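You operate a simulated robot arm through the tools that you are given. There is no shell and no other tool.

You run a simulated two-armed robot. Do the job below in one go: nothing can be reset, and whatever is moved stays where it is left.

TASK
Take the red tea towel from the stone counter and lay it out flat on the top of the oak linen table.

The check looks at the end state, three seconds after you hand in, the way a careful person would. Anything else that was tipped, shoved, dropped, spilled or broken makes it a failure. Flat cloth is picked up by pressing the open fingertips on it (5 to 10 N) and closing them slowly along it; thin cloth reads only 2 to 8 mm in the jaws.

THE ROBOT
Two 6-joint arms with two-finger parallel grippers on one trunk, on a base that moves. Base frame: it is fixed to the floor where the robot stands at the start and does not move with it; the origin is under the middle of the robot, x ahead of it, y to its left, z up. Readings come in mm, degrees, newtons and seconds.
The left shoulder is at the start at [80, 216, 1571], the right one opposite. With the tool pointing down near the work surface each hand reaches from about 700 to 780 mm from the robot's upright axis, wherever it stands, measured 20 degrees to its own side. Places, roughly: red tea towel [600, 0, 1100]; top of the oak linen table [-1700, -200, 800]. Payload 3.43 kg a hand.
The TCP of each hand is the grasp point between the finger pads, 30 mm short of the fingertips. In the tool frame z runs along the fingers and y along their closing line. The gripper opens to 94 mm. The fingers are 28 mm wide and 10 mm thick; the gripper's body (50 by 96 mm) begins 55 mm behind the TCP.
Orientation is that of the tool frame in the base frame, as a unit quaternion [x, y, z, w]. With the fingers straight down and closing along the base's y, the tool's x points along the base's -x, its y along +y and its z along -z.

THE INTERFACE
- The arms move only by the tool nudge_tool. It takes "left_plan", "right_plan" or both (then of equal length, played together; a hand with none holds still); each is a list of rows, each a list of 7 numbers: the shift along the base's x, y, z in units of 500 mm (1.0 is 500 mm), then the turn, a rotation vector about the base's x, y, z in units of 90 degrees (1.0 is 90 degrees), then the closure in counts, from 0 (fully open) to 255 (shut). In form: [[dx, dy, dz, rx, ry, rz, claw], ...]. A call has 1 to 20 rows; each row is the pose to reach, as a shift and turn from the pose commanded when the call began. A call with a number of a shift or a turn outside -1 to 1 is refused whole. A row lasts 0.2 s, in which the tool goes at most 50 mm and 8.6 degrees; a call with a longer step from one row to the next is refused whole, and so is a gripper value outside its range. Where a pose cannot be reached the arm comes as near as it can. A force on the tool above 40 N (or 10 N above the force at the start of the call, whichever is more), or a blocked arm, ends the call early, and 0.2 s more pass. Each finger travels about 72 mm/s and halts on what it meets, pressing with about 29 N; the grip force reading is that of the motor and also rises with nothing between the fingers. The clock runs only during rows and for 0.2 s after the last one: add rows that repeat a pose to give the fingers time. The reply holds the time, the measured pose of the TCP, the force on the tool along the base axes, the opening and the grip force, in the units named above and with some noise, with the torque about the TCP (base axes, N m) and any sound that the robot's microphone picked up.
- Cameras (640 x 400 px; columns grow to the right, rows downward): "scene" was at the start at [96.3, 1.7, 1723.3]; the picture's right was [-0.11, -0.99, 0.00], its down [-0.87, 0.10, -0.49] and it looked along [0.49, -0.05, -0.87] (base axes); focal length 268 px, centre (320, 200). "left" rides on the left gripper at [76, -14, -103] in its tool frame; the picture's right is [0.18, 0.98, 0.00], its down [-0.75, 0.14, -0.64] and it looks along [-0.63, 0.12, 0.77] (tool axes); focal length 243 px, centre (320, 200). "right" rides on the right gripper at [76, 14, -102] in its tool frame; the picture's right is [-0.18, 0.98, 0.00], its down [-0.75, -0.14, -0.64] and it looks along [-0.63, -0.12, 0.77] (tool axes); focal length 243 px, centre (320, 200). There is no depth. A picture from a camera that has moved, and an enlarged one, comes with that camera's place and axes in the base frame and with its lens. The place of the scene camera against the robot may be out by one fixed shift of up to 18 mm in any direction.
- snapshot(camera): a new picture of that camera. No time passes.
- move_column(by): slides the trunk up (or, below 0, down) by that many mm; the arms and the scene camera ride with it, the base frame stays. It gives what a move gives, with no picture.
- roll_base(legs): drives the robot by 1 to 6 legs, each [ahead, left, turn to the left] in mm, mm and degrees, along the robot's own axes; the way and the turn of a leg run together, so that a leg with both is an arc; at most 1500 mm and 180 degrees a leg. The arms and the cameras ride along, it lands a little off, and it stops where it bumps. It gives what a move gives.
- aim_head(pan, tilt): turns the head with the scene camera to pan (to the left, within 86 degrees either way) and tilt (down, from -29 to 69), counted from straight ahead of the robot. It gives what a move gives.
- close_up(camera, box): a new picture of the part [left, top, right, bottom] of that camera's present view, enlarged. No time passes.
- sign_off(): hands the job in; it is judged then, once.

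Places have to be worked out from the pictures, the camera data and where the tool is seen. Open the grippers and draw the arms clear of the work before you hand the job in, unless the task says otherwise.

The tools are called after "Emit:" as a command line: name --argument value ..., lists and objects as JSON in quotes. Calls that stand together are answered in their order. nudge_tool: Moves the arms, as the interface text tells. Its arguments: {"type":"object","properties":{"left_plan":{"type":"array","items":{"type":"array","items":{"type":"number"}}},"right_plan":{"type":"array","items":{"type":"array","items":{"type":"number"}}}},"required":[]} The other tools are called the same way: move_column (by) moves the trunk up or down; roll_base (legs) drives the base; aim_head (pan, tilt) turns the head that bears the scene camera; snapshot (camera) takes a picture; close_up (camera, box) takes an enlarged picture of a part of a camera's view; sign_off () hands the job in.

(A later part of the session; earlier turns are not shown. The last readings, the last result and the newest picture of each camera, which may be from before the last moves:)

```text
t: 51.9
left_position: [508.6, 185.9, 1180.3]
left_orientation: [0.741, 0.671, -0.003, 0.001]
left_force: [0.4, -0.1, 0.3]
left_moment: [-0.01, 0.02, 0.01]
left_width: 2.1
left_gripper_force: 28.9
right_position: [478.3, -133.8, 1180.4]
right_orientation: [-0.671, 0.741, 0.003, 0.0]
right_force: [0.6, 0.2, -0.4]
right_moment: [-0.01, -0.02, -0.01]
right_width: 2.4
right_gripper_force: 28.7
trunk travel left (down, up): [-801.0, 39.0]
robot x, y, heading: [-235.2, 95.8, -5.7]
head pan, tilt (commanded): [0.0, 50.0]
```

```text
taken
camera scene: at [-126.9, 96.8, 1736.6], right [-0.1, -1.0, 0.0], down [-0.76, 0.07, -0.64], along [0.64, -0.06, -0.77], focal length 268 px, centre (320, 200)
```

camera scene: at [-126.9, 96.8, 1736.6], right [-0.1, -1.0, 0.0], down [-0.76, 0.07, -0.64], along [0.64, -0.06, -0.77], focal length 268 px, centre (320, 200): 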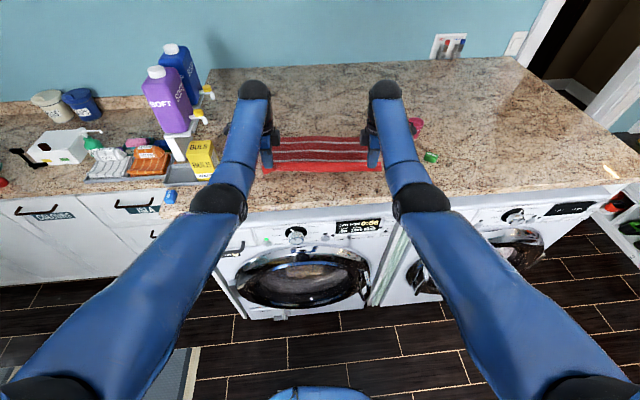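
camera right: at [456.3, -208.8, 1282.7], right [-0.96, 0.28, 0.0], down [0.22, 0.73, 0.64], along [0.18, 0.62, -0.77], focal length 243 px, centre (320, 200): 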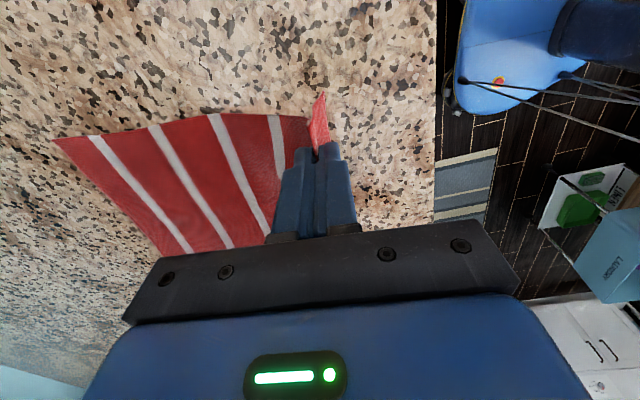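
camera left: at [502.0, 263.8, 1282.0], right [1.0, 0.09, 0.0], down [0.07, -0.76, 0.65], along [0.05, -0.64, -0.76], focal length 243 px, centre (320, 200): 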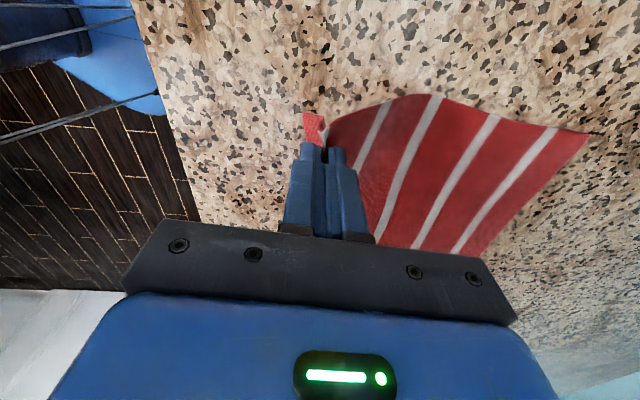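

Both grips hold firmly. I'll lift slowly to about z 1415, drifting 25 mm forward to stay within reach, so the towel hangs free.

Emit:
nudge_tool --left_plan '[[0.004, 0, 0.04, 0, 0, 0, 255], [0.008, -0.001, 0.08, 0, 0, 0, 255], [0.012, -0.001, 0.12, 0, 0, 0, 255], [0.016, -0.002, 0.16, 0, 0, 0, 255], [0.02, -0.002, 0.2, 0, 0, 0, 255], [0.024, -0.002, 0.24, 0, 0, 0, 255], [0.028, -0.003, 0.28, 0, 0, 0, 255], [0.032, -0.003, 0.32, 0, 0, 0, 255], [0.036, -0.004, 0.36, 0, 0, 0, 255], [0.04, -0.004, 0.4, 0, 0, 0, 255], [0.045, -0.005, 0.44, 0, 0, 0, 255], [0.05, -0.005, 0.47, 0, 0, 0, 255], [0.05, -0.005, 0.47, 0, 0, 0, 255], [0.05, -0.005, 0.47, 0, 0, 0, 255]]' --right_plan '[[0.004, 0, 0.04, 0, 0, 0, 255], [0.008, -0.001, 0.08, 0, 0, 0, 255], [0.012, -0.001, 0.12, 0, 0, 0, 255], [0.016, -0.002, 0.16, 0, 0, 0, 255], [0.02, -0.002, 0.2, 0, 0, 0, 255], [0.024, -0.002, 0.24, 0, 0, 0, 255], [0.028, -0.003, 0.28, 0, 0, 0, 255], [0.032, -0.003, 0.32, 0, 0, 0, 255], [0.036, -0.004, 0.36, 0, 0, 0, 255], [0.04, -0.004, 0.4, 0, 0, 0, 255], [0.045, -0.005, 0.44, 0, 0, 0, 255], [0.05, -0.005, 0.47, 0, 0, 0, 255], [0.05, -0.005, 0.47, 0, 0, 0, 255], [0.05, -0.005, 0.47, 0, 0, 0, 255]]'

Emit:
snapshot --camera "left"

Emit:
snapshot --camera "right"

Emit:
snapshot --camera "scene"

```text
t: 54.9
left_position: [524.4, 185.7, 1407.6]
left_orientation: [0.741, 0.672, -0.003, 0.002]
left_force: [-0.4, -1.6, -0.2]
left_moment: [-0.02, 0.02, 0.01]
left_width: 2.3
left_gripper_force: 28.8
left hand out of reach, approached as far as the arm can: row 11, 12, 13, 14
right_position: [490.8, -136.2, 1408.8]
right_orientation: [-0.671, 0.741, 0.002, 0.0]
right_force: [0.5, 0.3, -0.1]
right_moment: [0.02, -0.01, 0.01]
right_width: 2.3
right_gripper_force: 29.1
right hand out of reach, approached as far as the arm can: row 11, 12, 13, 14
trunk travel left (down, up): [-801.0, 39.0]
robot x, y, heading: [-238.3, 98.6, -5.7]
head pan, tilt (commanded): [0.0, 50.0]
```

```text
taken
camera left: at [518.3, 263.1, 1509.0], right [1.0, 0.09, 0.0], down [0.07, -0.76, 0.65], along [0.05, -0.64, -0.76], focal length 243 px, centre (320, 200)
```

left: 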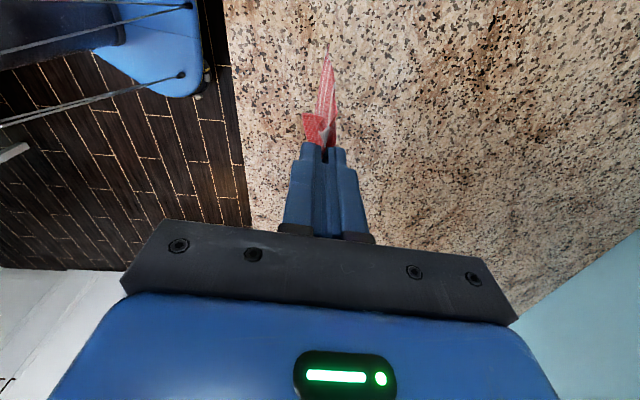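

```text
taken
camera right: at [470.6, -211.7, 1512.2], right [-0.96, 0.28, 0.0], down [0.22, 0.73, 0.64], along [0.18, 0.62, -0.77], focal length 243 px, centre (320, 200)
```

right: 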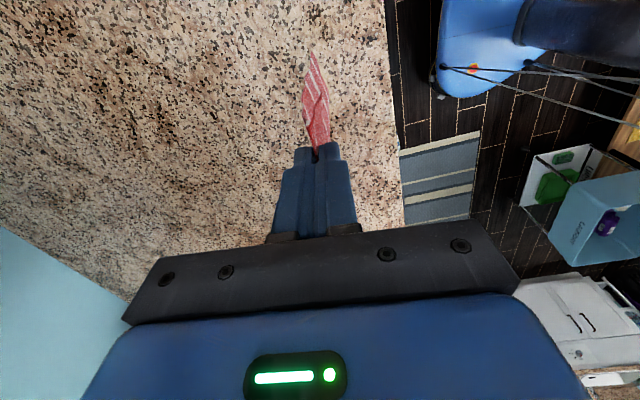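

```text
taken
camera scene: at [-126.7, 96.8, 1736.5], right [-0.1, -1.0, 0.0], down [-0.76, 0.07, -0.64], along [0.64, -0.06, -0.77], focal length 268 px, centre (320, 200)
```

scene: 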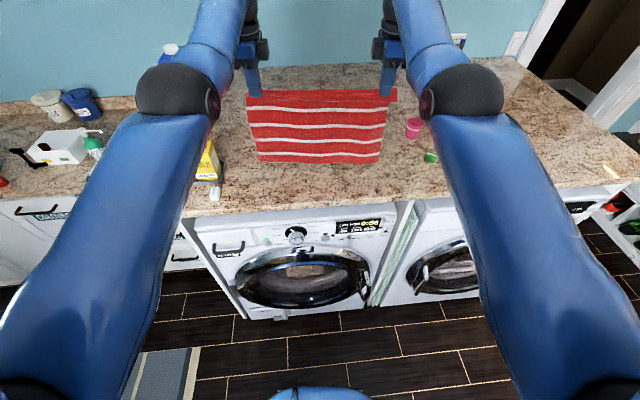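

The towel hangs free and fully spread from both hands. I'll raise the trunk for clearance, back straight away from the counter, sidestep to the right, then turn on the open side toward the table.

Emit:
move_column --by 36

Emit:
roll_base --legs '[[-130, 0, 0], [-130, 0, 0], [0, -300, 0]]'

Emit:
snapshot --camera "scene"

```text
t: 55.7
left_position: [523.1, 185.3, 1444.5]
left_orientation: [0.741, 0.671, -0.002, 0.002]
left_force: [-0.1, -0.8, 0.7]
left_moment: [-0.01, 0.01, 0.03]
left_width: 2.4
left_gripper_force: 28.9
right_position: [492.5, -134.7, 1445.9]
right_orientation: [-0.671, 0.741, 0.002, -0.001]
right_force: [0.2, 0.9, 1.0]
right_moment: [-0.03, -0.03, 0.02]
right_width: 2.5
right_gripper_force: 28.9
trunk travel left (down, up): [-837.0, 3.0]
robot x, y, heading: [-233.2, 97.5, -5.8]
head pan, tilt (commanded): [0.0, 50.0]
```

```text
t: 59.5
left_position: [241.6, -91.8, 1440.9]
left_orientation: [0.743, 0.669, -0.003, 0.0]
left_force: [-0.7, -2.3, -0.4]
left_moment: [0.0, 0.04, 0.02]
left_width: 2.0
left_gripper_force: 29.1
right_position: [206.7, -413.7, 1443.2]
right_orientation: [-0.669, 0.743, 0.003, 0.0]
right_force: [0.2, 1.4, -0.1]
right_moment: [0.04, 0.02, -0.03]
right_width: 2.2
right_gripper_force: 29.2
trunk travel left (down, up): [-837.0, 3.0]
robot x, y, heading: [-522.0, -174.8, -5.9]
head pan, tilt (commanded): [0.0, 50.0]
```

```text
taken
camera scene: at [-409.2, -177.3, 1772.2], right [-0.1, -0.99, 0.0], down [-0.76, 0.08, -0.64], along [0.64, -0.07, -0.77], focal length 268 px, centre (320, 200)
```

scene: 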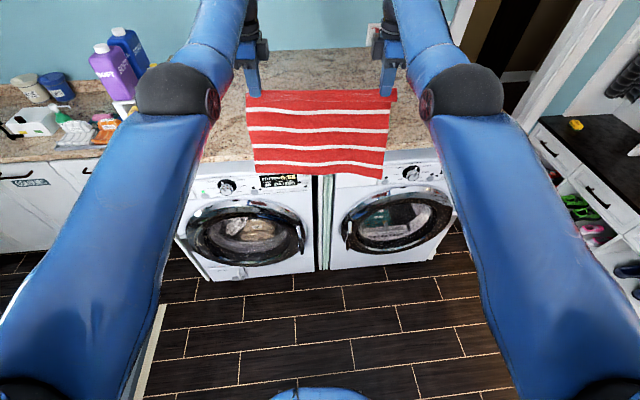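

The towel is clear of the counter and hanging straight. Now I'll turn right through the open side to face the table.

Emit:
roll_base --legs '[[0, 0, -60], [0, 0, -60], [0, 0, -54]]'

Emit:
snapshot --camera "scene"

Emit:
snapshot --camera "left"

Emit:
snapshot --camera "right"

```text
t: 67.6
left_position: [-1267.8, -336.9, 1442.6]
left_orientation: [-0.707, 0.707, 0.003, 0.004]
left_force: [-0.4, 3.0, -0.9]
left_moment: [0.07, 0.0, 0.01]
left_width: 2.3
left_gripper_force: 28.7
right_position: [-1267.2, -16.0, 1445.5]
right_orientation: [0.707, 0.707, 0.0, 0.002]
right_force: [0.4, -2.7, -0.3]
right_moment: [-0.05, 0.01, 0.01]
right_width: 2.5
right_gripper_force: 29.0
trunk travel left (down, up): [-837.0, 3.0]
robot x, y, heading: [-519.7, -172.9, -179.6]
head pan, tilt (commanded): [0.0, 50.0]
```

```text
taken
camera scene: at [-628.3, -167.7, 1772.5], right [0.0, 1.0, 0.0], down [0.77, 0.0, -0.64], along [-0.64, 0.0, -0.77], focal length 268 px, centre (320, 200)
```

scene: 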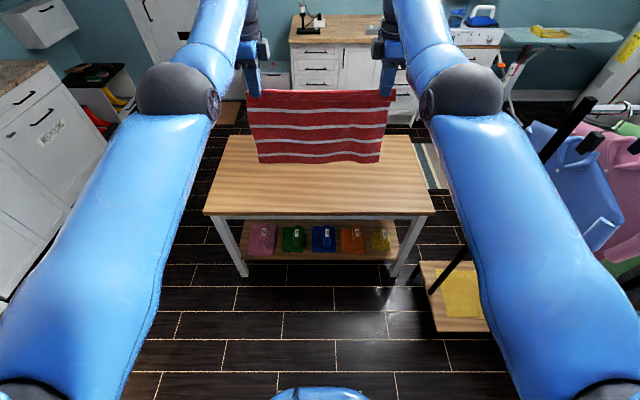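

```text
taken
camera left: at [-1253.6, -414.9, 1544.5], right [-0.98, -0.18, 0.0], down [-0.14, 0.75, 0.65], along [-0.12, 0.64, -0.76], focal length 243 px, centre (320, 200)
```

left: 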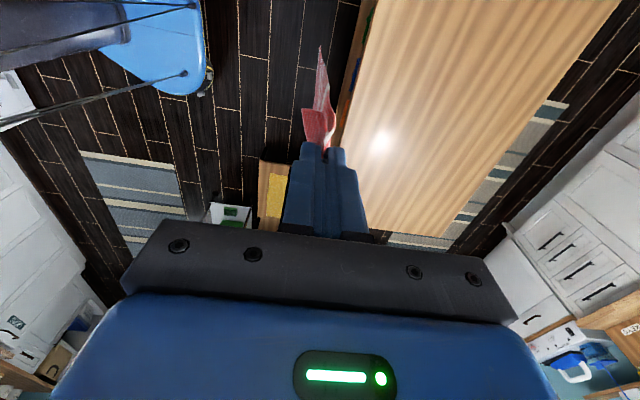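

```text
taken
camera right: at [-1253.2, 59.8, 1548.1], right [0.98, -0.18, 0.0], down [-0.14, -0.75, 0.64], along [-0.12, -0.63, -0.77], focal length 243 px, centre (320, 200)
```

right: 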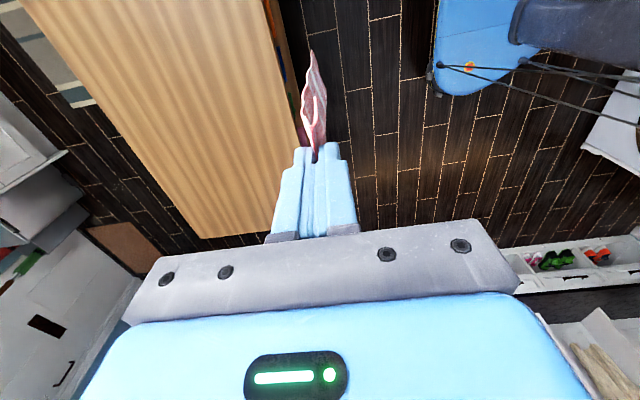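

I'm facing the table squarely. The hand cameras put its top at about x -1952 to -1380, y -680 to 365, and the base front looks to be about 245 mm ahead of the axis, so there is room to drive in. I'll drive forward so the hanging towel is above the middle of the table.

Emit:
roll_base --legs '[[250, 0, 0], [250, 0, 0]]'

Emit:
snapshot --camera "scene"

Emit:
snapshot --camera "left"

Emit:
snapshot --camera "right"

```text
t: 70.9
left_position: [-1764.8, -339.1, 1447.1]
left_orientation: [0.708, -0.706, -0.004, 0.001]
left_force: [0.5, 2.4, 0.2]
left_moment: [0.06, 0.01, 0.05]
left_width: 2.3
left_gripper_force: 28.9
right_position: [-1764.4, -15.6, 1450.2]
right_orientation: [0.706, 0.708, -0.002, 0.0]
right_force: [0.4, -1.9, 0.5]
right_moment: [-0.01, 0.06, 0.05]
right_width: 2.3
right_gripper_force: 29.0
trunk travel left (down, up): [-837.0, 3.0]
robot x, y, heading: [-1022.8, -176.4, -179.6]
head pan, tilt (commanded): [0.0, 50.0]
```

```text
taken
camera scene: at [-1123.4, -167.3, 1773.3], right [0.0, 1.0, 0.0], down [0.76, 0.0, -0.65], along [-0.65, 0.0, -0.76], focal length 268 px, centre (320, 200)
```

scene: 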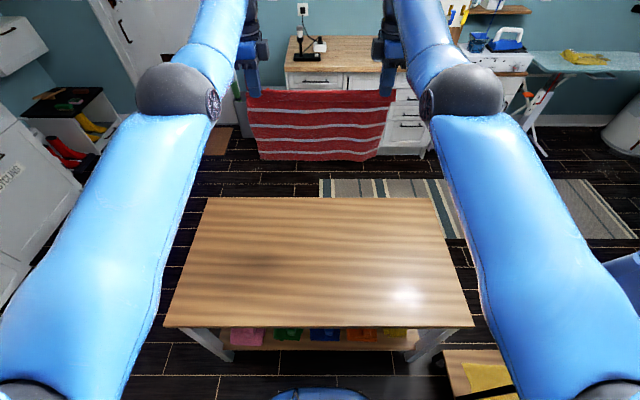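

```text
taken
camera left: at [-1749.6, -415.5, 1549.3], right [-0.98, -0.19, 0.0], down [-0.14, 0.75, 0.65], along [-0.12, 0.63, -0.76], focal length 243 px, centre (320, 200)
```

left: 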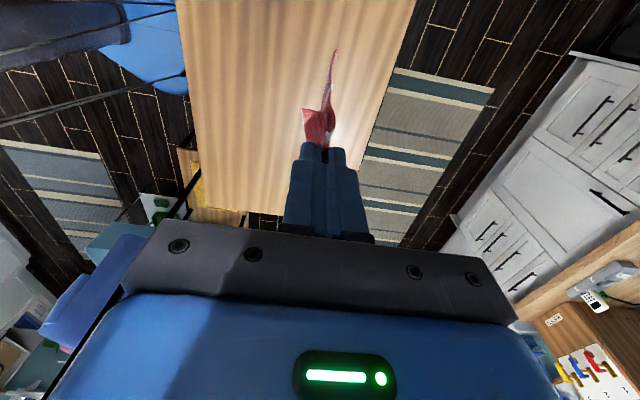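

```text
taken
camera right: at [-1749.8, 59.0, 1552.4], right [0.98, -0.18, 0.0], down [-0.14, -0.75, 0.64], along [-0.12, -0.63, -0.76], focal length 243 px, centre (320, 200)
```

right: 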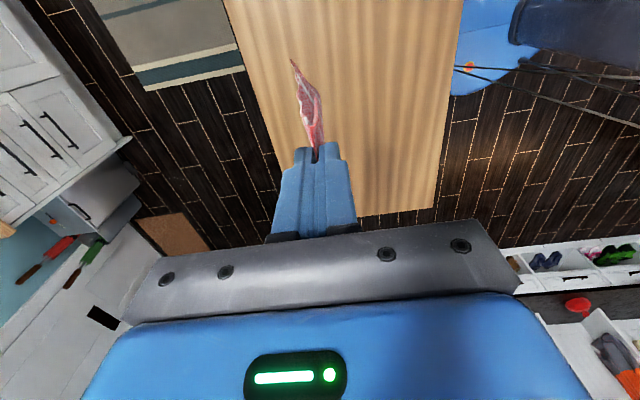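

Parallax between views puts the table top lower than stated, at z≈750, with x about -2025 to -1409. The hanging length from the fingertips is about 220 mm, so the hem is still well above it. I'll move 45 mm further forward and lower the trunk part way.

Emit:
roll_base --legs '[[45, 0, -0.4]]'

Emit:
move_column --by -200

Emit:
snapshot --camera "scene"

Emit:
snapshot --camera "left"

```text
t: 71.8
left_position: [-1808.0, -332.7, 1449.0]
left_orientation: [-0.705, 0.709, 0.004, 0.0]
left_force: [1.5, 2.0, 0.0]
left_moment: [0.06, 0.03, 0.01]
left_width: 2.0
left_gripper_force: 29.0
right_position: [-1805.1, -11.3, 1450.8]
right_orientation: [0.709, 0.705, -0.003, -0.001]
right_force: [0.8, -2.8, 0.7]
right_moment: [-0.08, 0.07, 0.02]
right_width: 2.5
right_gripper_force: 29.1
trunk travel left (down, up): [-837.0, 3.0]
robot x, y, heading: [-1068.9, -174.4, 179.8]
head pan, tilt (commanded): [0.0, 50.0]
```

```text
t: 73.9
left_position: [-1817.8, -334.1, 1244.1]
left_orientation: [-0.705, 0.709, 0.002, 0.001]
left_force: [-0.3, 2.1, 0.3]
left_moment: [0.07, 0.02, 0.06]
left_width: 2.2
left_gripper_force: 28.7
right_position: [-1815.2, -10.5, 1246.5]
right_orientation: [0.709, 0.705, -0.001, 0.002]
right_force: [0.3, -1.6, -0.4]
right_moment: [-0.02, 0.05, 0.0]
right_width: 2.4
right_gripper_force: 29.1
trunk travel left (down, up): [-637.0, 203.0]
robot x, y, heading: [-1070.7, -174.8, 179.9]
head pan, tilt (commanded): [0.0, 50.0]
```

```text
taken
camera scene: at [-1176.0, -166.5, 1572.7], right [0.0, 1.0, 0.0], down [0.77, 0.0, -0.64], along [-0.64, 0.0, -0.77], focal length 268 px, centre (320, 200)
```

scene: 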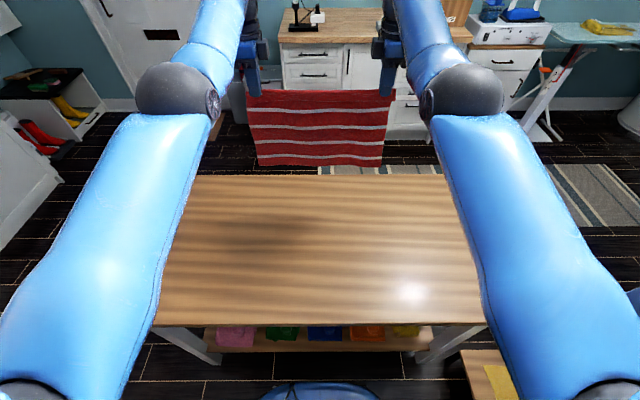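

```text
taken
camera left: at [-1802.8, -410.1, 1346.2], right [-0.98, -0.18, 0.0], down [-0.14, 0.75, 0.65], along [-0.12, 0.64, -0.76], focal length 243 px, centre (320, 200)
```

left: 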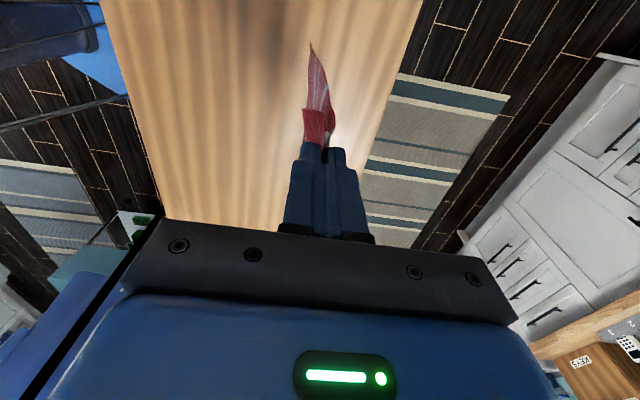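

The table top now measures about x -2000 to -1397, with the towel hanging over x≈-1816. I'll lower the trunk the remaining 186 mm, which should leave the hem about 60 mm above the table.

Emit:
move_column --by -186

Emit:
snapshot --camera "scene"

Emit:
snapshot --camera "left"

Emit:
snapshot --camera "right"

```text
t: 76.0
left_position: [-1818.3, -332.5, 1057.7]
left_orientation: [-0.705, 0.709, 0.002, 0.002]
left_force: [-0.5, 3.4, -0.3]
left_moment: [0.06, 0.04, 0.04]
left_width: 2.5
left_gripper_force: 29.1
right_position: [-1815.1, -10.0, 1061.6]
right_orientation: [0.709, 0.705, 0.0, 0.002]
right_force: [-0.2, -1.7, 0.1]
right_moment: [-0.06, -0.01, 0.04]
right_width: 2.2
right_gripper_force: 28.9
trunk travel left (down, up): [-451.0, 389.0]
robot x, y, heading: [-1074.7, -177.3, 179.9]
head pan, tilt (commanded): [0.0, 50.0]
```

```text
taken
camera scene: at [-1176.8, -166.5, 1386.6], right [0.0, 1.0, 0.0], down [0.77, 0.0, -0.64], along [-0.64, 0.0, -0.77], focal length 268 px, centre (320, 200)
```

scene: 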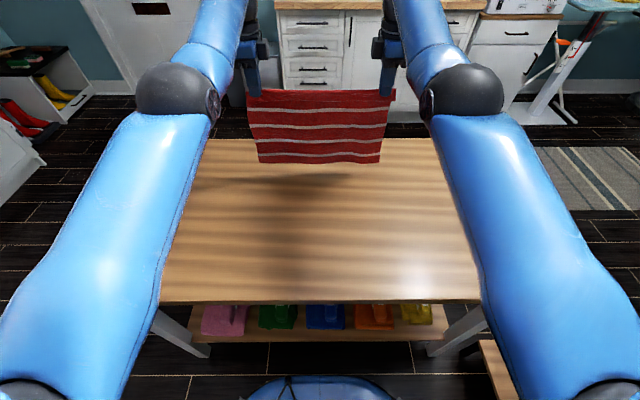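

```text
taken
camera left: at [-1803.4, -410.1, 1159.8], right [-0.98, -0.18, 0.0], down [-0.14, 0.75, 0.65], along [-0.11, 0.64, -0.76], focal length 243 px, centre (320, 200)
```

left: 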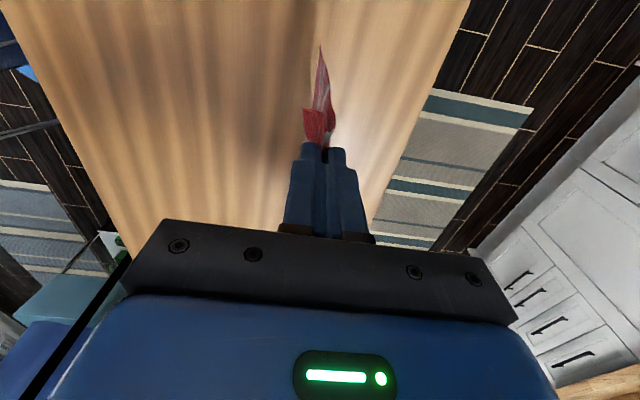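

```text
taken
camera right: at [-1800.3, 64.0, 1162.8], right [0.98, -0.19, 0.0], down [-0.15, -0.75, 0.64], along [-0.12, -0.63, -0.76], focal length 243 px, centre (320, 200)
```

right: 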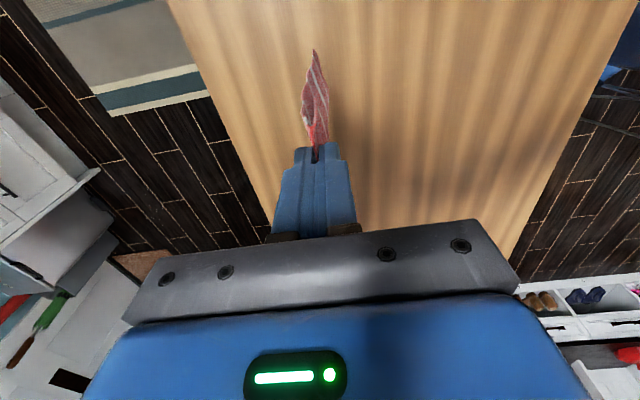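

The hem is about 60 mm above the table and hanging straight. I'll lower both hands about 55 mm slowly to bring the hem to the surface, then look.

Emit:
nudge_tool --left_plan '[[0, 0, -0.03, 0, 0, 0, 255], [0, 0, -0.06, 0, 0, 0, 255], [0, 0, -0.09, 0, 0, 0, 255], [0, 0, -0.11, 0, 0, 0, 255], [0, 0, -0.11, 0, 0, 0, 255], [0, 0, -0.11, 0, 0, 0, 255]]' --right_plan '[[0, 0, -0.03, 0, 0, 0, 255], [0, 0, -0.06, 0, 0, 0, 255], [0, 0, -0.09, 0, 0, 0, 255], [0, 0, -0.116, 0, 0, 0, 255], [0, 0, -0.116, 0, 0, 0, 255], [0, 0, -0.116, 0, 0, 0, 255]]'

Emit:
snapshot --camera "scene"

Emit:
snapshot --camera "left"

```text
t: 77.4
left_position: [-1818.5, -334.0, 1002.4]
left_orientation: [-0.705, 0.709, 0.002, 0.001]
left_force: [-0.5, 2.8, 0.4]
left_moment: [-0.01, -0.02, 0.02]
left_width: 2.3
left_gripper_force: 29.3
right_position: [-1816.0, -11.3, 1003.5]
right_orientation: [0.709, 0.705, -0.001, 0.002]
right_force: [0.7, -1.0, 0.6]
right_moment: [-0.05, 0.0, 0.01]
right_width: 2.3
right_gripper_force: 29.0
trunk travel left (down, up): [-451.0, 389.0]
robot x, y, heading: [-1070.3, -175.8, 179.8]
head pan, tilt (commanded): [0.0, 50.0]
```

```text
taken
camera scene: at [-1177.0, -166.5, 1386.5], right [0.0, 1.0, 0.0], down [0.77, 0.0, -0.64], along [-0.64, 0.0, -0.77], focal length 268 px, centre (320, 200)
```

scene: 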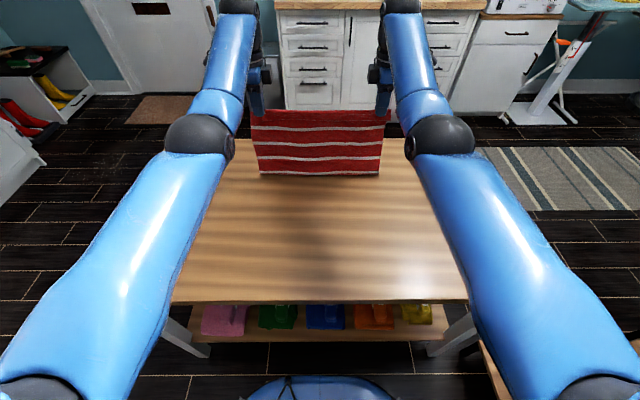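

```text
taken
camera left: at [-1803.6, -410.3, 1104.0], right [-0.98, -0.18, 0.0], down [-0.14, 0.75, 0.65], along [-0.11, 0.64, -0.76], focal length 243 px, centre (320, 200)
```

left: 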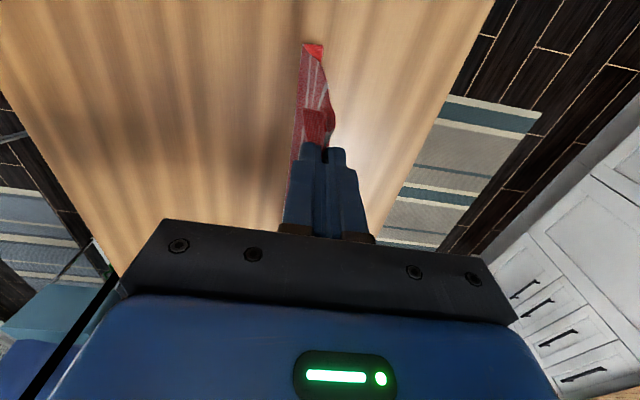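

The hem seems to have just reached the table. I'll zoom in to see which way it is lying.

Emit:
close_up --camera "left" --box '[240, 20, 400, 120]'

Emit:
close_up --camera "scene" --box '[220, 90, 420, 215]'

```text
4.00 times, centred on (320, 70) of left
camera zoom: at [-1803.6, -410.3, 1104.0], right [-0.98, -0.18, 0.0], down [-0.14, 0.75, 0.65], along [-0.11, 0.64, -0.76], focal length 970 px, centre (320, 720)
```

zoom: 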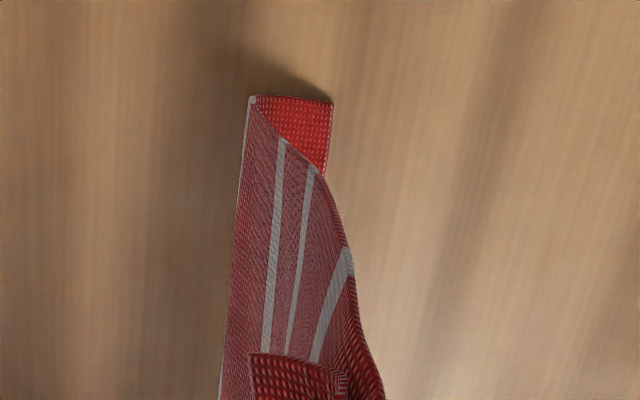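

```text
3.20 times, centred on (320, 152) of scene
camera zoom: at [-1177.0, -166.5, 1386.5], right [0.0, 1.0, 0.0], down [0.77, 0.0, -0.64], along [-0.64, 0.0, -0.77], focal length 859 px, centre (320, 352)
```

zoom: 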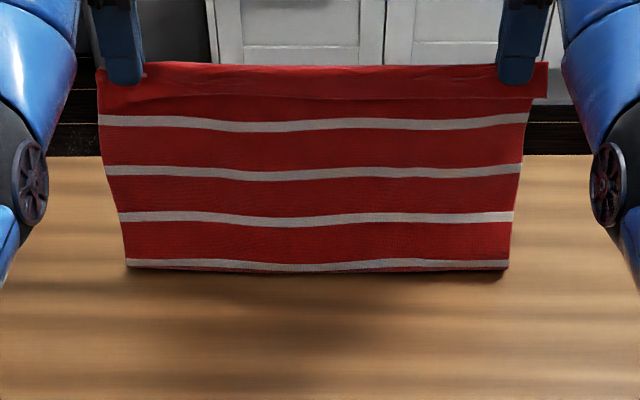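

The last 25–30 mm of the hem is lying toward the far side, exactly as wanted. Now I'll back the base away and lower the hands in alternating small steps so the towel lays down progressively.

Emit:
roll_base --legs '[[-32, 0, 0]]'

Emit:
nudge_tool --left_plan '[[0, 0, -0.025, 0, 0, 0, 255], [0, 0, -0.05, 0, 0, 0, 255], [0, 0, -0.05, 0, 0, 0, 255]]' --right_plan '[[0, 0, -0.025, 0, 0, 0, 255], [0, 0, -0.05, 0, 0, 0, 255], [0, 0, -0.05, 0, 0, 0, 255]]'

Emit:
snapshot --camera "left"

Emit:
snapshot --camera "scene"

```text
t: 78.2
left_position: [-1791.2, -333.3, 999.0]
left_orientation: [-0.705, 0.709, 0.0, 0.004]
left_force: [0.2, 1.8, 0.1]
left_moment: [0.02, -0.04, 0.07]
left_width: 2.2
left_gripper_force: 28.8
right_position: [-1788.9, -11.9, 998.6]
right_orientation: [0.71, 0.704, 0.002, 0.004]
right_force: [0.1, -2.4, -1.3]
right_moment: [-0.09, -0.08, 0.05]
right_width: 2.7
right_gripper_force: 29.0
trunk travel left (down, up): [-451.0, 389.0]
robot x, y, heading: [-1043.0, -175.7, 179.9]
head pan, tilt (commanded): [0.0, 50.0]
```

```text
t: 79.0
left_position: [-1785.5, -332.8, 977.0]
left_orientation: [-0.705, 0.709, 0.002, 0.002]
left_force: [-0.2, 1.3, -0.2]
left_moment: [0.02, 0.0, 0.04]
left_width: 2.3
left_gripper_force: 29.2
right_position: [-1782.6, -11.3, 979.3]
right_orientation: [0.709, 0.705, -0.001, 0.001]
right_force: [-0.6, -0.2, 0.2]
right_moment: [-0.01, 0.02, 0.01]
right_width: 2.3
right_gripper_force: 28.2
trunk travel left (down, up): [-451.0, 389.0]
robot x, y, heading: [-1041.5, -176.2, 179.6]
head pan, tilt (commanded): [0.0, 50.0]
```

```text
taken
camera left: at [-1771.3, -409.6, 1079.0], right [-0.98, -0.18, 0.0], down [-0.14, 0.75, 0.65], along [-0.11, 0.64, -0.76], focal length 243 px, centre (320, 200)
```

left: 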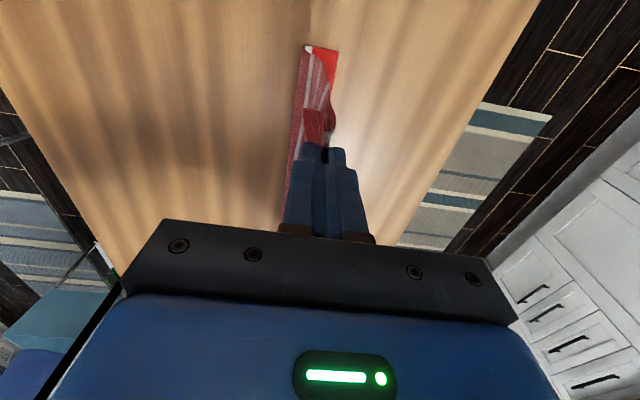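

```text
taken
camera scene: at [-1144.9, -166.6, 1386.7], right [0.01, 1.0, 0.0], down [0.77, 0.0, -0.64], along [-0.64, 0.0, -0.77], focal length 268 px, centre (320, 200)
```

scene: 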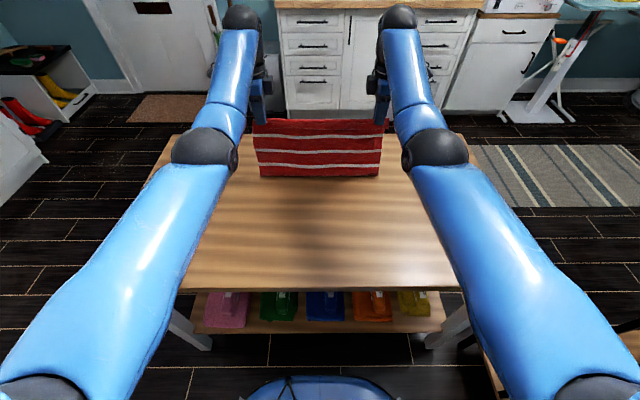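

About 40 mm of towel is laid, with the hem sliding only slightly. I'll keep going, lowering first and then backing, in small steps.

Emit:
nudge_tool --left_plan '[[0, 0, -0.025, 0, 0, 0, 255], [0, 0, -0.05, 0, 0, 0, 255], [0, 0, -0.05, 0, 0, 0, 255]]' --right_plan '[[0, 0, -0.025, 0, 0, 0, 255], [0, 0, -0.052, 0, 0, 0, 255], [0, 0, -0.052, 0, 0, 0, 255]]'

Emit:
roll_base --legs '[[-25, 0, 0]]'

Emit:
nudge_tool --left_plan '[[0, 0, -0.025, 0, 0, 0, 255], [0, 0, -0.05, 0, 0, 0, 255], [0, 0, -0.05, 0, 0, 0, 255]]' --right_plan '[[0, 0, -0.025, 0, 0, 0, 255], [0, 0, -0.05, 0, 0, 0, 255], [0, 0, -0.05, 0, 0, 0, 255]]'

Emit:
snapshot --camera "left"

Emit:
snapshot --camera "scene"

```text
t: 79.8
left_position: [-1787.7, -333.2, 951.4]
left_orientation: [-0.705, 0.709, 0.002, 0.002]
left_force: [-0.6, 1.7, -1.0]
left_moment: [0.04, -0.01, 0.05]
left_width: 2.1
left_gripper_force: 29.1
right_position: [-1785.2, -10.7, 952.2]
right_orientation: [0.709, 0.705, -0.001, 0.002]
right_force: [-0.1, -2.4, -0.4]
right_moment: [-0.06, -0.02, 0.07]
right_width: 2.4
right_gripper_force: 29.2
trunk travel left (down, up): [-451.0, 389.0]
robot x, y, heading: [-1039.3, -175.0, 179.7]
head pan, tilt (commanded): [0.0, 50.0]
```

```text
t: 80.6
left_position: [-1766.8, -333.4, 947.6]
left_orientation: [-0.706, 0.709, 0.0, 0.004]
left_force: [-0.5, 1.8, -0.4]
left_moment: [0.01, -0.06, 0.02]
left_width: 2.5
left_gripper_force: 29.0
right_position: [-1765.4, -11.5, 949.7]
right_orientation: [0.709, 0.705, 0.001, 0.004]
right_force: [-0.8, -1.9, 0.0]
right_moment: [-0.03, 0.02, 0.03]
right_width: 2.2
right_gripper_force: 28.8
trunk travel left (down, up): [-451.0, 389.0]
robot x, y, heading: [-1014.4, -175.1, 179.7]
head pan, tilt (commanded): [0.0, 50.0]
```

```text
t: 81.4
left_position: [-1763.2, -333.0, 928.3]
left_orientation: [-0.705, 0.709, 0.002, 0.002]
left_force: [0.6, 1.5, -0.1]
left_moment: [0.01, 0.0, 0.0]
left_width: 2.4
left_gripper_force: 28.7
right_position: [-1761.8, -11.3, 928.3]
right_orientation: [0.709, 0.705, 0.0, 0.002]
right_force: [0.4, -1.4, 0.4]
right_moment: [-0.08, 0.04, 0.03]
right_width: 2.4
right_gripper_force: 29.3
trunk travel left (down, up): [-451.0, 389.0]
robot x, y, heading: [-1016.8, -173.4, 179.8]
head pan, tilt (commanded): [0.0, 50.0]
```

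```text
taken
camera left: at [-1749.0, -409.9, 1029.1], right [-0.98, -0.18, 0.0], down [-0.14, 0.75, 0.65], along [-0.11, 0.64, -0.76], focal length 243 px, centre (320, 200)
```

left: 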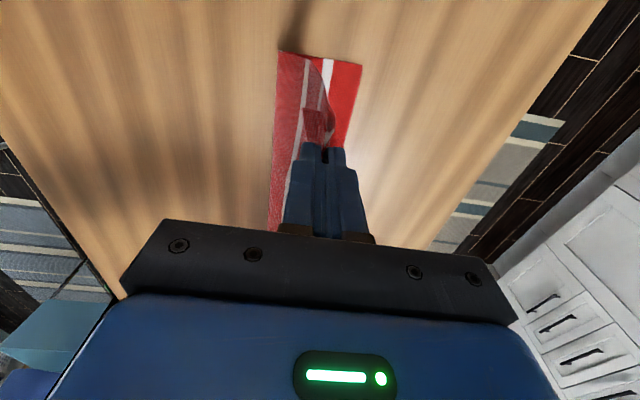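

```text
taken
camera scene: at [-1121.2, -166.7, 1386.7], right [0.01, 1.0, 0.0], down [0.77, 0.0, -0.64], along [-0.64, 0.0, -0.77], focal length 268 px, centre (320, 200)
```

scene: 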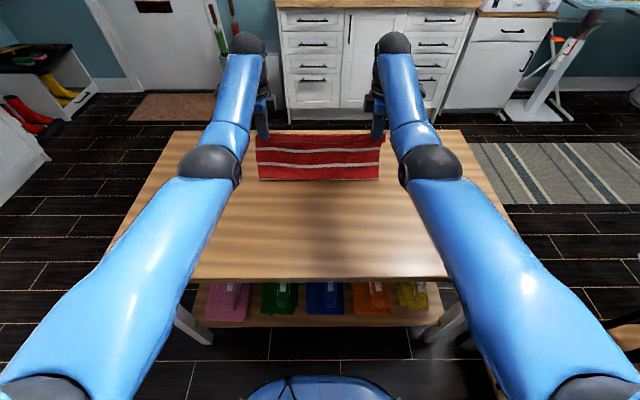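

The hem is steady at x≈-1798 with about 80 mm laid, and the hands are now behind the crease. I'll back 45 mm, then lower and back again.

Emit:
roll_base --legs '[[-42, 0, 0]]'

Emit:
nudge_tool --left_plan '[[0, 0, -0.025, 0, 0, 0, 255], [0, 0, -0.05, 0, 0, 0, 255], [0, 0, -0.05, 0, 0, 0, 255]]' --right_plan '[[0, 0, -0.025, 0, 0, 0, 255], [0, 0, -0.05, 0, 0, 0, 255], [0, 0, -0.05, 0, 0, 0, 255]]'

Emit:
snapshot --camera "left"

Emit:
snapshot --camera "scene"

```text
t: 82.3
left_position: [-1726.7, -333.3, 922.8]
left_orientation: [-0.704, 0.71, -0.001, 0.004]
left_force: [-0.9, 1.5, -0.3]
left_moment: [0.07, -0.03, 0.03]
left_width: 2.6
left_gripper_force: 29.3
right_position: [-1723.4, -11.3, 923.5]
right_orientation: [0.71, 0.704, 0.002, 0.005]
right_force: [-0.4, -1.7, -0.1]
right_moment: [-0.07, -0.06, 0.01]
right_width: 2.2
right_gripper_force: 29.1
trunk travel left (down, up): [-451.0, 389.0]
robot x, y, heading: [-978.0, -174.8, 179.7]
head pan, tilt (commanded): [0.0, 50.0]
```

```text
t: 83.1
left_position: [-1722.1, -334.0, 902.5]
left_orientation: [-0.705, 0.709, 0.002, 0.002]
left_force: [1.1, 2.1, -0.4]
left_moment: [0.07, 0.02, 0.01]
left_width: 2.4
left_gripper_force: 29.1
right_position: [-1718.9, -11.6, 904.0]
right_orientation: [0.709, 0.705, 0.0, 0.002]
right_force: [-0.1, -3.9, -0.6]
right_moment: [-0.09, 0.01, 0.02]
right_width: 2.5
right_gripper_force: 28.6
trunk travel left (down, up): [-451.0, 389.0]
robot x, y, heading: [-973.7, -182.7, 179.6]
head pan, tilt (commanded): [0.0, 50.0]
```

```text
taken
camera left: at [-1708.4, -410.8, 1004.1], right [-0.98, -0.18, 0.0], down [-0.14, 0.75, 0.65], along [-0.11, 0.64, -0.76], focal length 243 px, centre (320, 200)
```

left: 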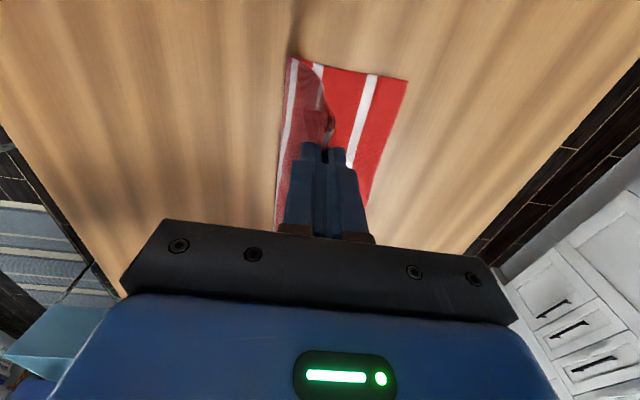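

```text
taken
camera scene: at [-1080.2, -166.9, 1386.7], right [0.01, 1.0, 0.0], down [0.77, 0.0, -0.64], along [-0.64, 0.0, -0.77], focal length 268 px, centre (320, 200)
```

scene: 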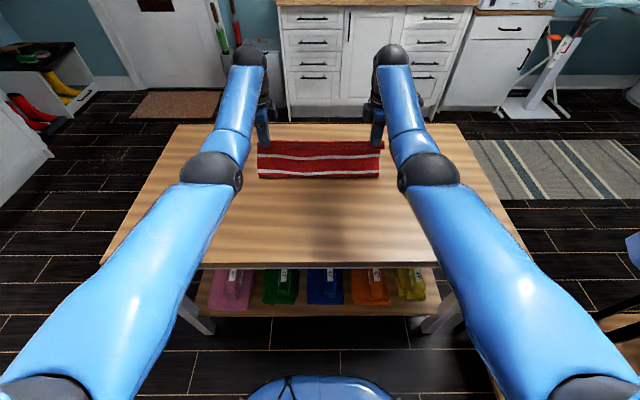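

The hem stays at x≈-1800 and the towel is laying smoothly. I'll continue with two more back-and-lower steps.

Emit:
roll_base --legs '[[-32, 0, 0]]'

Emit:
nudge_tool --left_plan '[[0, 0, -0.025, 0, 0, 0, 255], [0, 0, -0.05, 0, 0, 0, 255], [0, 0, -0.05, 0, 0, 0, 255]]' --right_plan '[[0, 0, -0.025, 0, 0, 0, 255], [0, 0, -0.053, 0, 0, 0, 255], [0, 0, -0.053, 0, 0, 0, 255]]'

Emit:
roll_base --legs '[[-28, 0, 0]]'

Emit:
nudge_tool --left_plan '[[0, 0, -0.025, 0, 0, 0, 255], [0, 0, -0.05, 0, 0, 0, 255], [0, 0, -0.05, 0, 0, 0, 255]]' --right_plan '[[0, 0, -0.025, 0, 0, 0, 255], [0, 0, -0.05, 0, 0, 0, 255], [0, 0, -0.05, 0, 0, 0, 255]]'

Emit:
snapshot --camera "left"

Emit:
snapshot --camera "right"

Emit:
snapshot --camera "scene"

```text
t: 84.0
left_position: [-1695.8, -334.3, 897.4]
left_orientation: [-0.705, 0.709, 0.0, 0.004]
left_force: [-0.3, 3.3, -0.6]
left_moment: [0.07, -0.04, 0.04]
left_width: 2.1
left_gripper_force: 28.8
right_position: [-1693.6, -11.1, 899.6]
right_orientation: [0.71, 0.704, 0.002, 0.004]
right_force: [-1.3, -2.9, -0.6]
right_moment: [-0.09, -0.06, 0.05]
right_width: 2.3
right_gripper_force: 28.6
trunk travel left (down, up): [-451.0, 389.0]
robot x, y, heading: [-945.5, -174.1, 179.6]
head pan, tilt (commanded): [0.0, 50.0]
```

```text
t: 84.8
left_position: [-1691.7, -334.6, 876.0]
left_orientation: [-0.705, 0.709, 0.002, 0.003]
left_force: [0.0, 3.4, -0.5]
left_moment: [0.06, 0.0, 0.03]
left_width: 2.3
left_gripper_force: 28.9
right_position: [-1689.0, -9.2, 876.7]
right_orientation: [0.709, 0.705, 0.0, 0.003]
right_force: [-0.1, -4.5, -0.1]
right_moment: [-0.07, 0.03, 0.0]
right_width: 2.3
right_gripper_force: 29.0
trunk travel left (down, up): [-451.0, 389.0]
robot x, y, heading: [-947.8, -176.4, 179.6]
head pan, tilt (commanded): [0.0, 50.0]
```

```text
t: 85.6
left_position: [-1668.6, -334.1, 870.9]
left_orientation: [-0.705, 0.71, 0.0, 0.005]
left_force: [-0.3, 3.3, -0.8]
left_moment: [0.08, -0.01, 0.04]
left_width: 1.9
left_gripper_force: 29.3
right_position: [-1665.2, -9.6, 872.4]
right_orientation: [0.709, 0.705, 0.002, 0.005]
right_force: [-0.6, -4.0, -0.7]
right_moment: [-0.07, -0.06, 0.02]
right_width: 2.5
right_gripper_force: 29.4
trunk travel left (down, up): [-451.0, 389.0]
robot x, y, heading: [-917.6, -174.5, 180.0]
head pan, tilt (commanded): [0.0, 50.0]
```

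```text
t: 86.4
left_position: [-1664.9, -334.0, 851.0]
left_orientation: [-0.705, 0.71, 0.001, 0.003]
left_force: [0.2, 2.8, -0.3]
left_moment: [0.07, 0.03, 0.03]
left_width: 2.5
left_gripper_force: 29.3
right_position: [-1663.0, -11.6, 851.9]
right_orientation: [0.709, 0.705, 0.0, 0.002]
right_force: [-0.6, -2.7, -0.4]
right_moment: [-0.03, 0.04, 0.05]
right_width: 2.1
right_gripper_force: 28.7
trunk travel left (down, up): [-451.0, 389.0]
robot x, y, heading: [-919.1, -175.5, 179.5]
head pan, tilt (commanded): [0.0, 50.0]
```

```text
taken
camera left: at [-1650.5, -411.3, 953.0], right [-0.98, -0.18, 0.0], down [-0.14, 0.75, 0.65], along [-0.11, 0.64, -0.76], focal length 243 px, centre (320, 200)
```

left: 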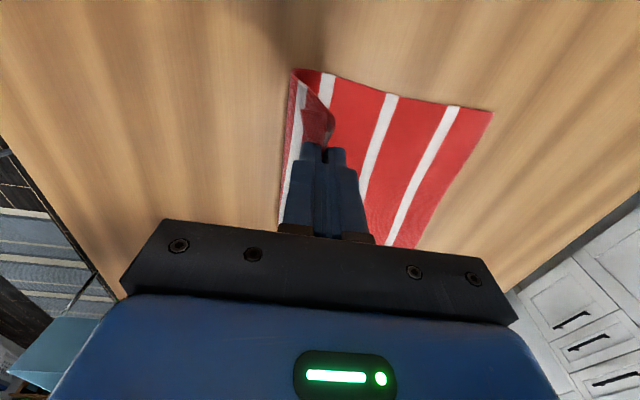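

```text
taken
camera right: at [-1647.2, 63.4, 954.2], right [0.98, -0.19, 0.0], down [-0.15, -0.75, 0.64], along [-0.12, -0.63, -0.77], focal length 243 px, centre (320, 200)
```

right: 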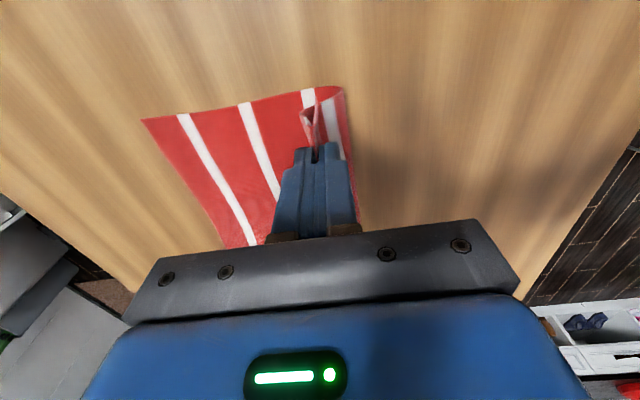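

```text
taken
camera scene: at [-1022.9, -167.2, 1386.7], right [0.01, 1.0, 0.0], down [0.77, 0.0, -0.64], along [-0.64, 0.0, -0.77], focal length 268 px, centre (320, 200)
```

scene: 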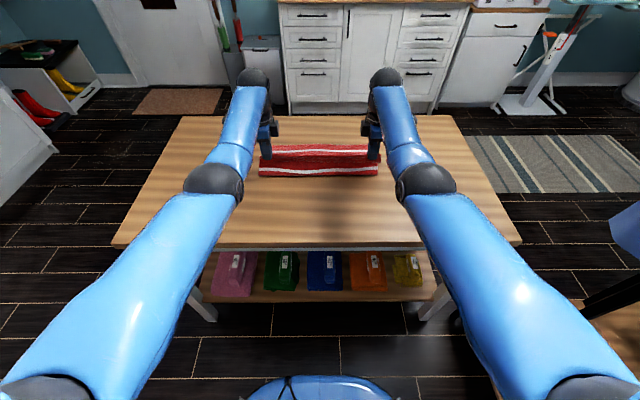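

The hem holds at x≈-1803 and about 70 mm of height remains. I'll do two more steps.

Emit:
roll_base --legs '[[-36, 0, 0]]'

Emit:
nudge_tool --left_plan '[[0, 0, -0.025, 0, 0, 0, 255], [0, 0, -0.05, 0, 0, 0, 255], [0, 0, -0.05, 0, 0, 0, 255]]' --right_plan '[[0, 0, -0.025, 0, 0, 0, 255], [0, 0, -0.052, 0, 0, 0, 255], [0, 0, -0.052, 0, 0, 0, 255]]'

Emit:
roll_base --legs '[[-25, 0, 0]]'

Emit:
nudge_tool --left_plan '[[0, 0, -0.02, 0, 0, 0, 255], [0, 0, -0.04, 0, 0, 0, 255], [0, 0, -0.04, 0, 0, 0, 255]]' --right_plan '[[0, 0, -0.02, 0, 0, 0, 255], [0, 0, -0.04, 0, 0, 0, 255], [0, 0, -0.04, 0, 0, 0, 255]]'

Emit:
snapshot --camera "left"

Emit:
snapshot --camera "right"

Emit:
close_up --camera "scene" --box '[220, 90, 420, 215]'

```text
t: 87.2
left_position: [-1634.1, -335.0, 846.4]
left_orientation: [-0.705, 0.71, -0.001, 0.006]
left_force: [-0.1, 3.1, 0.3]
left_moment: [0.03, -0.04, 0.04]
left_width: 2.3
left_gripper_force: 29.0
right_position: [-1630.7, -10.5, 846.6]
right_orientation: [0.71, 0.705, 0.002, 0.005]
right_force: [-0.4, -2.3, -0.5]
right_moment: [-0.08, -0.05, 0.02]
right_width: 2.2
right_gripper_force: 28.9
trunk travel left (down, up): [-451.0, 389.0]
robot x, y, heading: [-885.3, -178.3, 179.5]
head pan, tilt (commanded): [0.0, 50.0]
```

```text
t: 88.0
left_position: [-1629.7, -335.3, 826.7]
left_orientation: [-0.704, 0.71, 0.001, 0.002]
left_force: [-0.7, 2.7, 0.7]
left_moment: [0.06, 0.04, 0.02]
left_width: 2.2
left_gripper_force: 29.0
right_position: [-1628.4, -11.5, 826.3]
right_orientation: [0.709, 0.705, 0.0, 0.003]
right_force: [1.1, -3.0, -0.9]
right_moment: [-0.09, 0.01, 0.02]
right_width: 2.1
right_gripper_force: 28.5
trunk travel left (down, up): [-451.0, 389.0]
robot x, y, heading: [-881.7, -179.8, 179.5]
head pan, tilt (commanded): [0.0, 50.0]
```

```text
t: 88.9
left_position: [-1610.3, -333.9, 823.7]
left_orientation: [-0.704, 0.71, 0.0, 0.005]
left_force: [0.1, 2.2, 0.1]
left_moment: [0.06, -0.04, 0.01]
left_width: 2.5
left_gripper_force: 29.0
right_position: [-1606.7, -12.7, 821.6]
right_orientation: [0.709, 0.705, 0.002, 0.005]
right_force: [-0.1, -1.3, 0.4]
right_moment: [-0.04, -0.02, 0.02]
right_width: 2.7
right_gripper_force: 28.7
trunk travel left (down, up): [-451.0, 389.0]
robot x, y, heading: [-859.6, -178.9, 179.6]
head pan, tilt (commanded): [0.0, 50.0]
```

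```text
t: 89.7
left_position: [-1605.6, -333.7, 807.2]
left_orientation: [-0.705, 0.709, 0.0, 0.003]
left_force: [-0.8, 1.7, -0.1]
left_moment: [0.05, 0.0, 0.02]
left_width: 2.1
left_gripper_force: 29.3
right_position: [-1602.5, -10.8, 804.6]
right_orientation: [0.71, 0.704, 0.0, 0.003]
right_force: [-0.4, -2.2, 0.2]
right_moment: [-0.07, 0.0, 0.04]
right_width: 2.3
right_gripper_force: 28.8
trunk travel left (down, up): [-451.0, 389.0]
robot x, y, heading: [-859.6, -176.7, 179.7]
head pan, tilt (commanded): [0.0, 50.0]
```

```text
taken
camera left: at [-1592.9, -410.7, 908.7], right [-0.98, -0.18, 0.0], down [-0.14, 0.75, 0.65], along [-0.11, 0.64, -0.76], focal length 243 px, centre (320, 200)
```

left: 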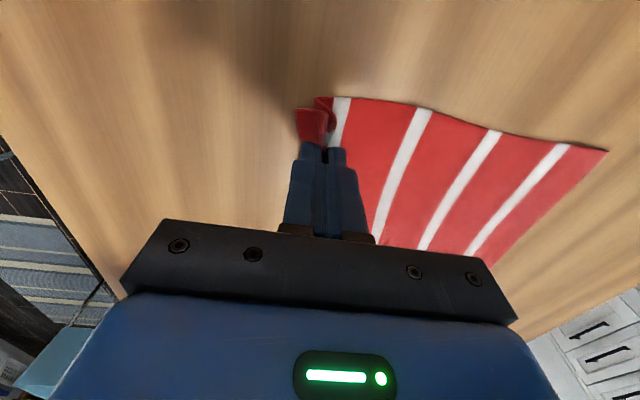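

```text
taken
camera right: at [-1588.6, 62.8, 907.2], right [0.98, -0.19, 0.0], down [-0.15, -0.75, 0.64], along [-0.12, -0.63, -0.77], focal length 243 px, centre (320, 200)
```

right: 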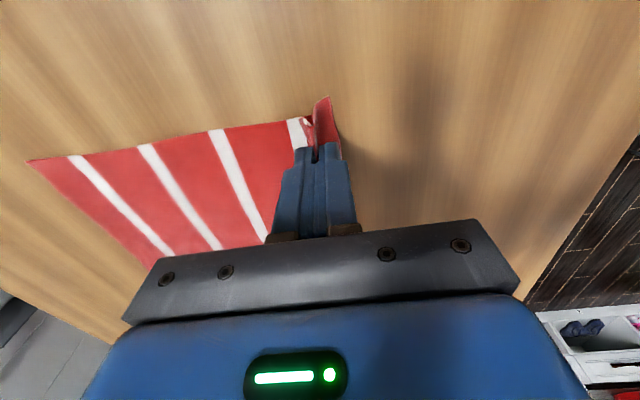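

```text
3.20 times, centred on (320, 152) of scene
camera zoom: at [-964.7, -167.6, 1386.7], right [0.01, 1.0, 0.0], down [0.77, 0.0, -0.64], along [-0.64, 0.0, -0.77], focal length 859 px, centre (320, 352)
```

zoom: 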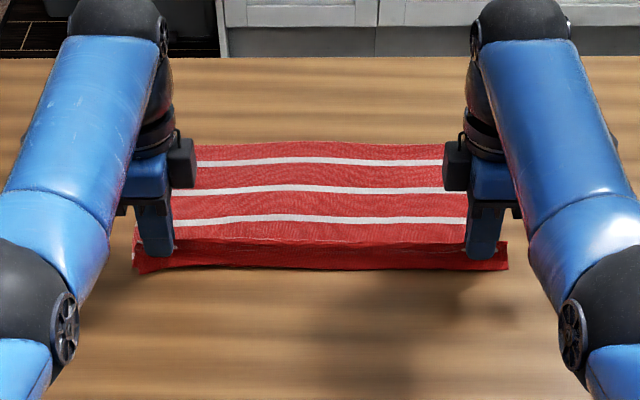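

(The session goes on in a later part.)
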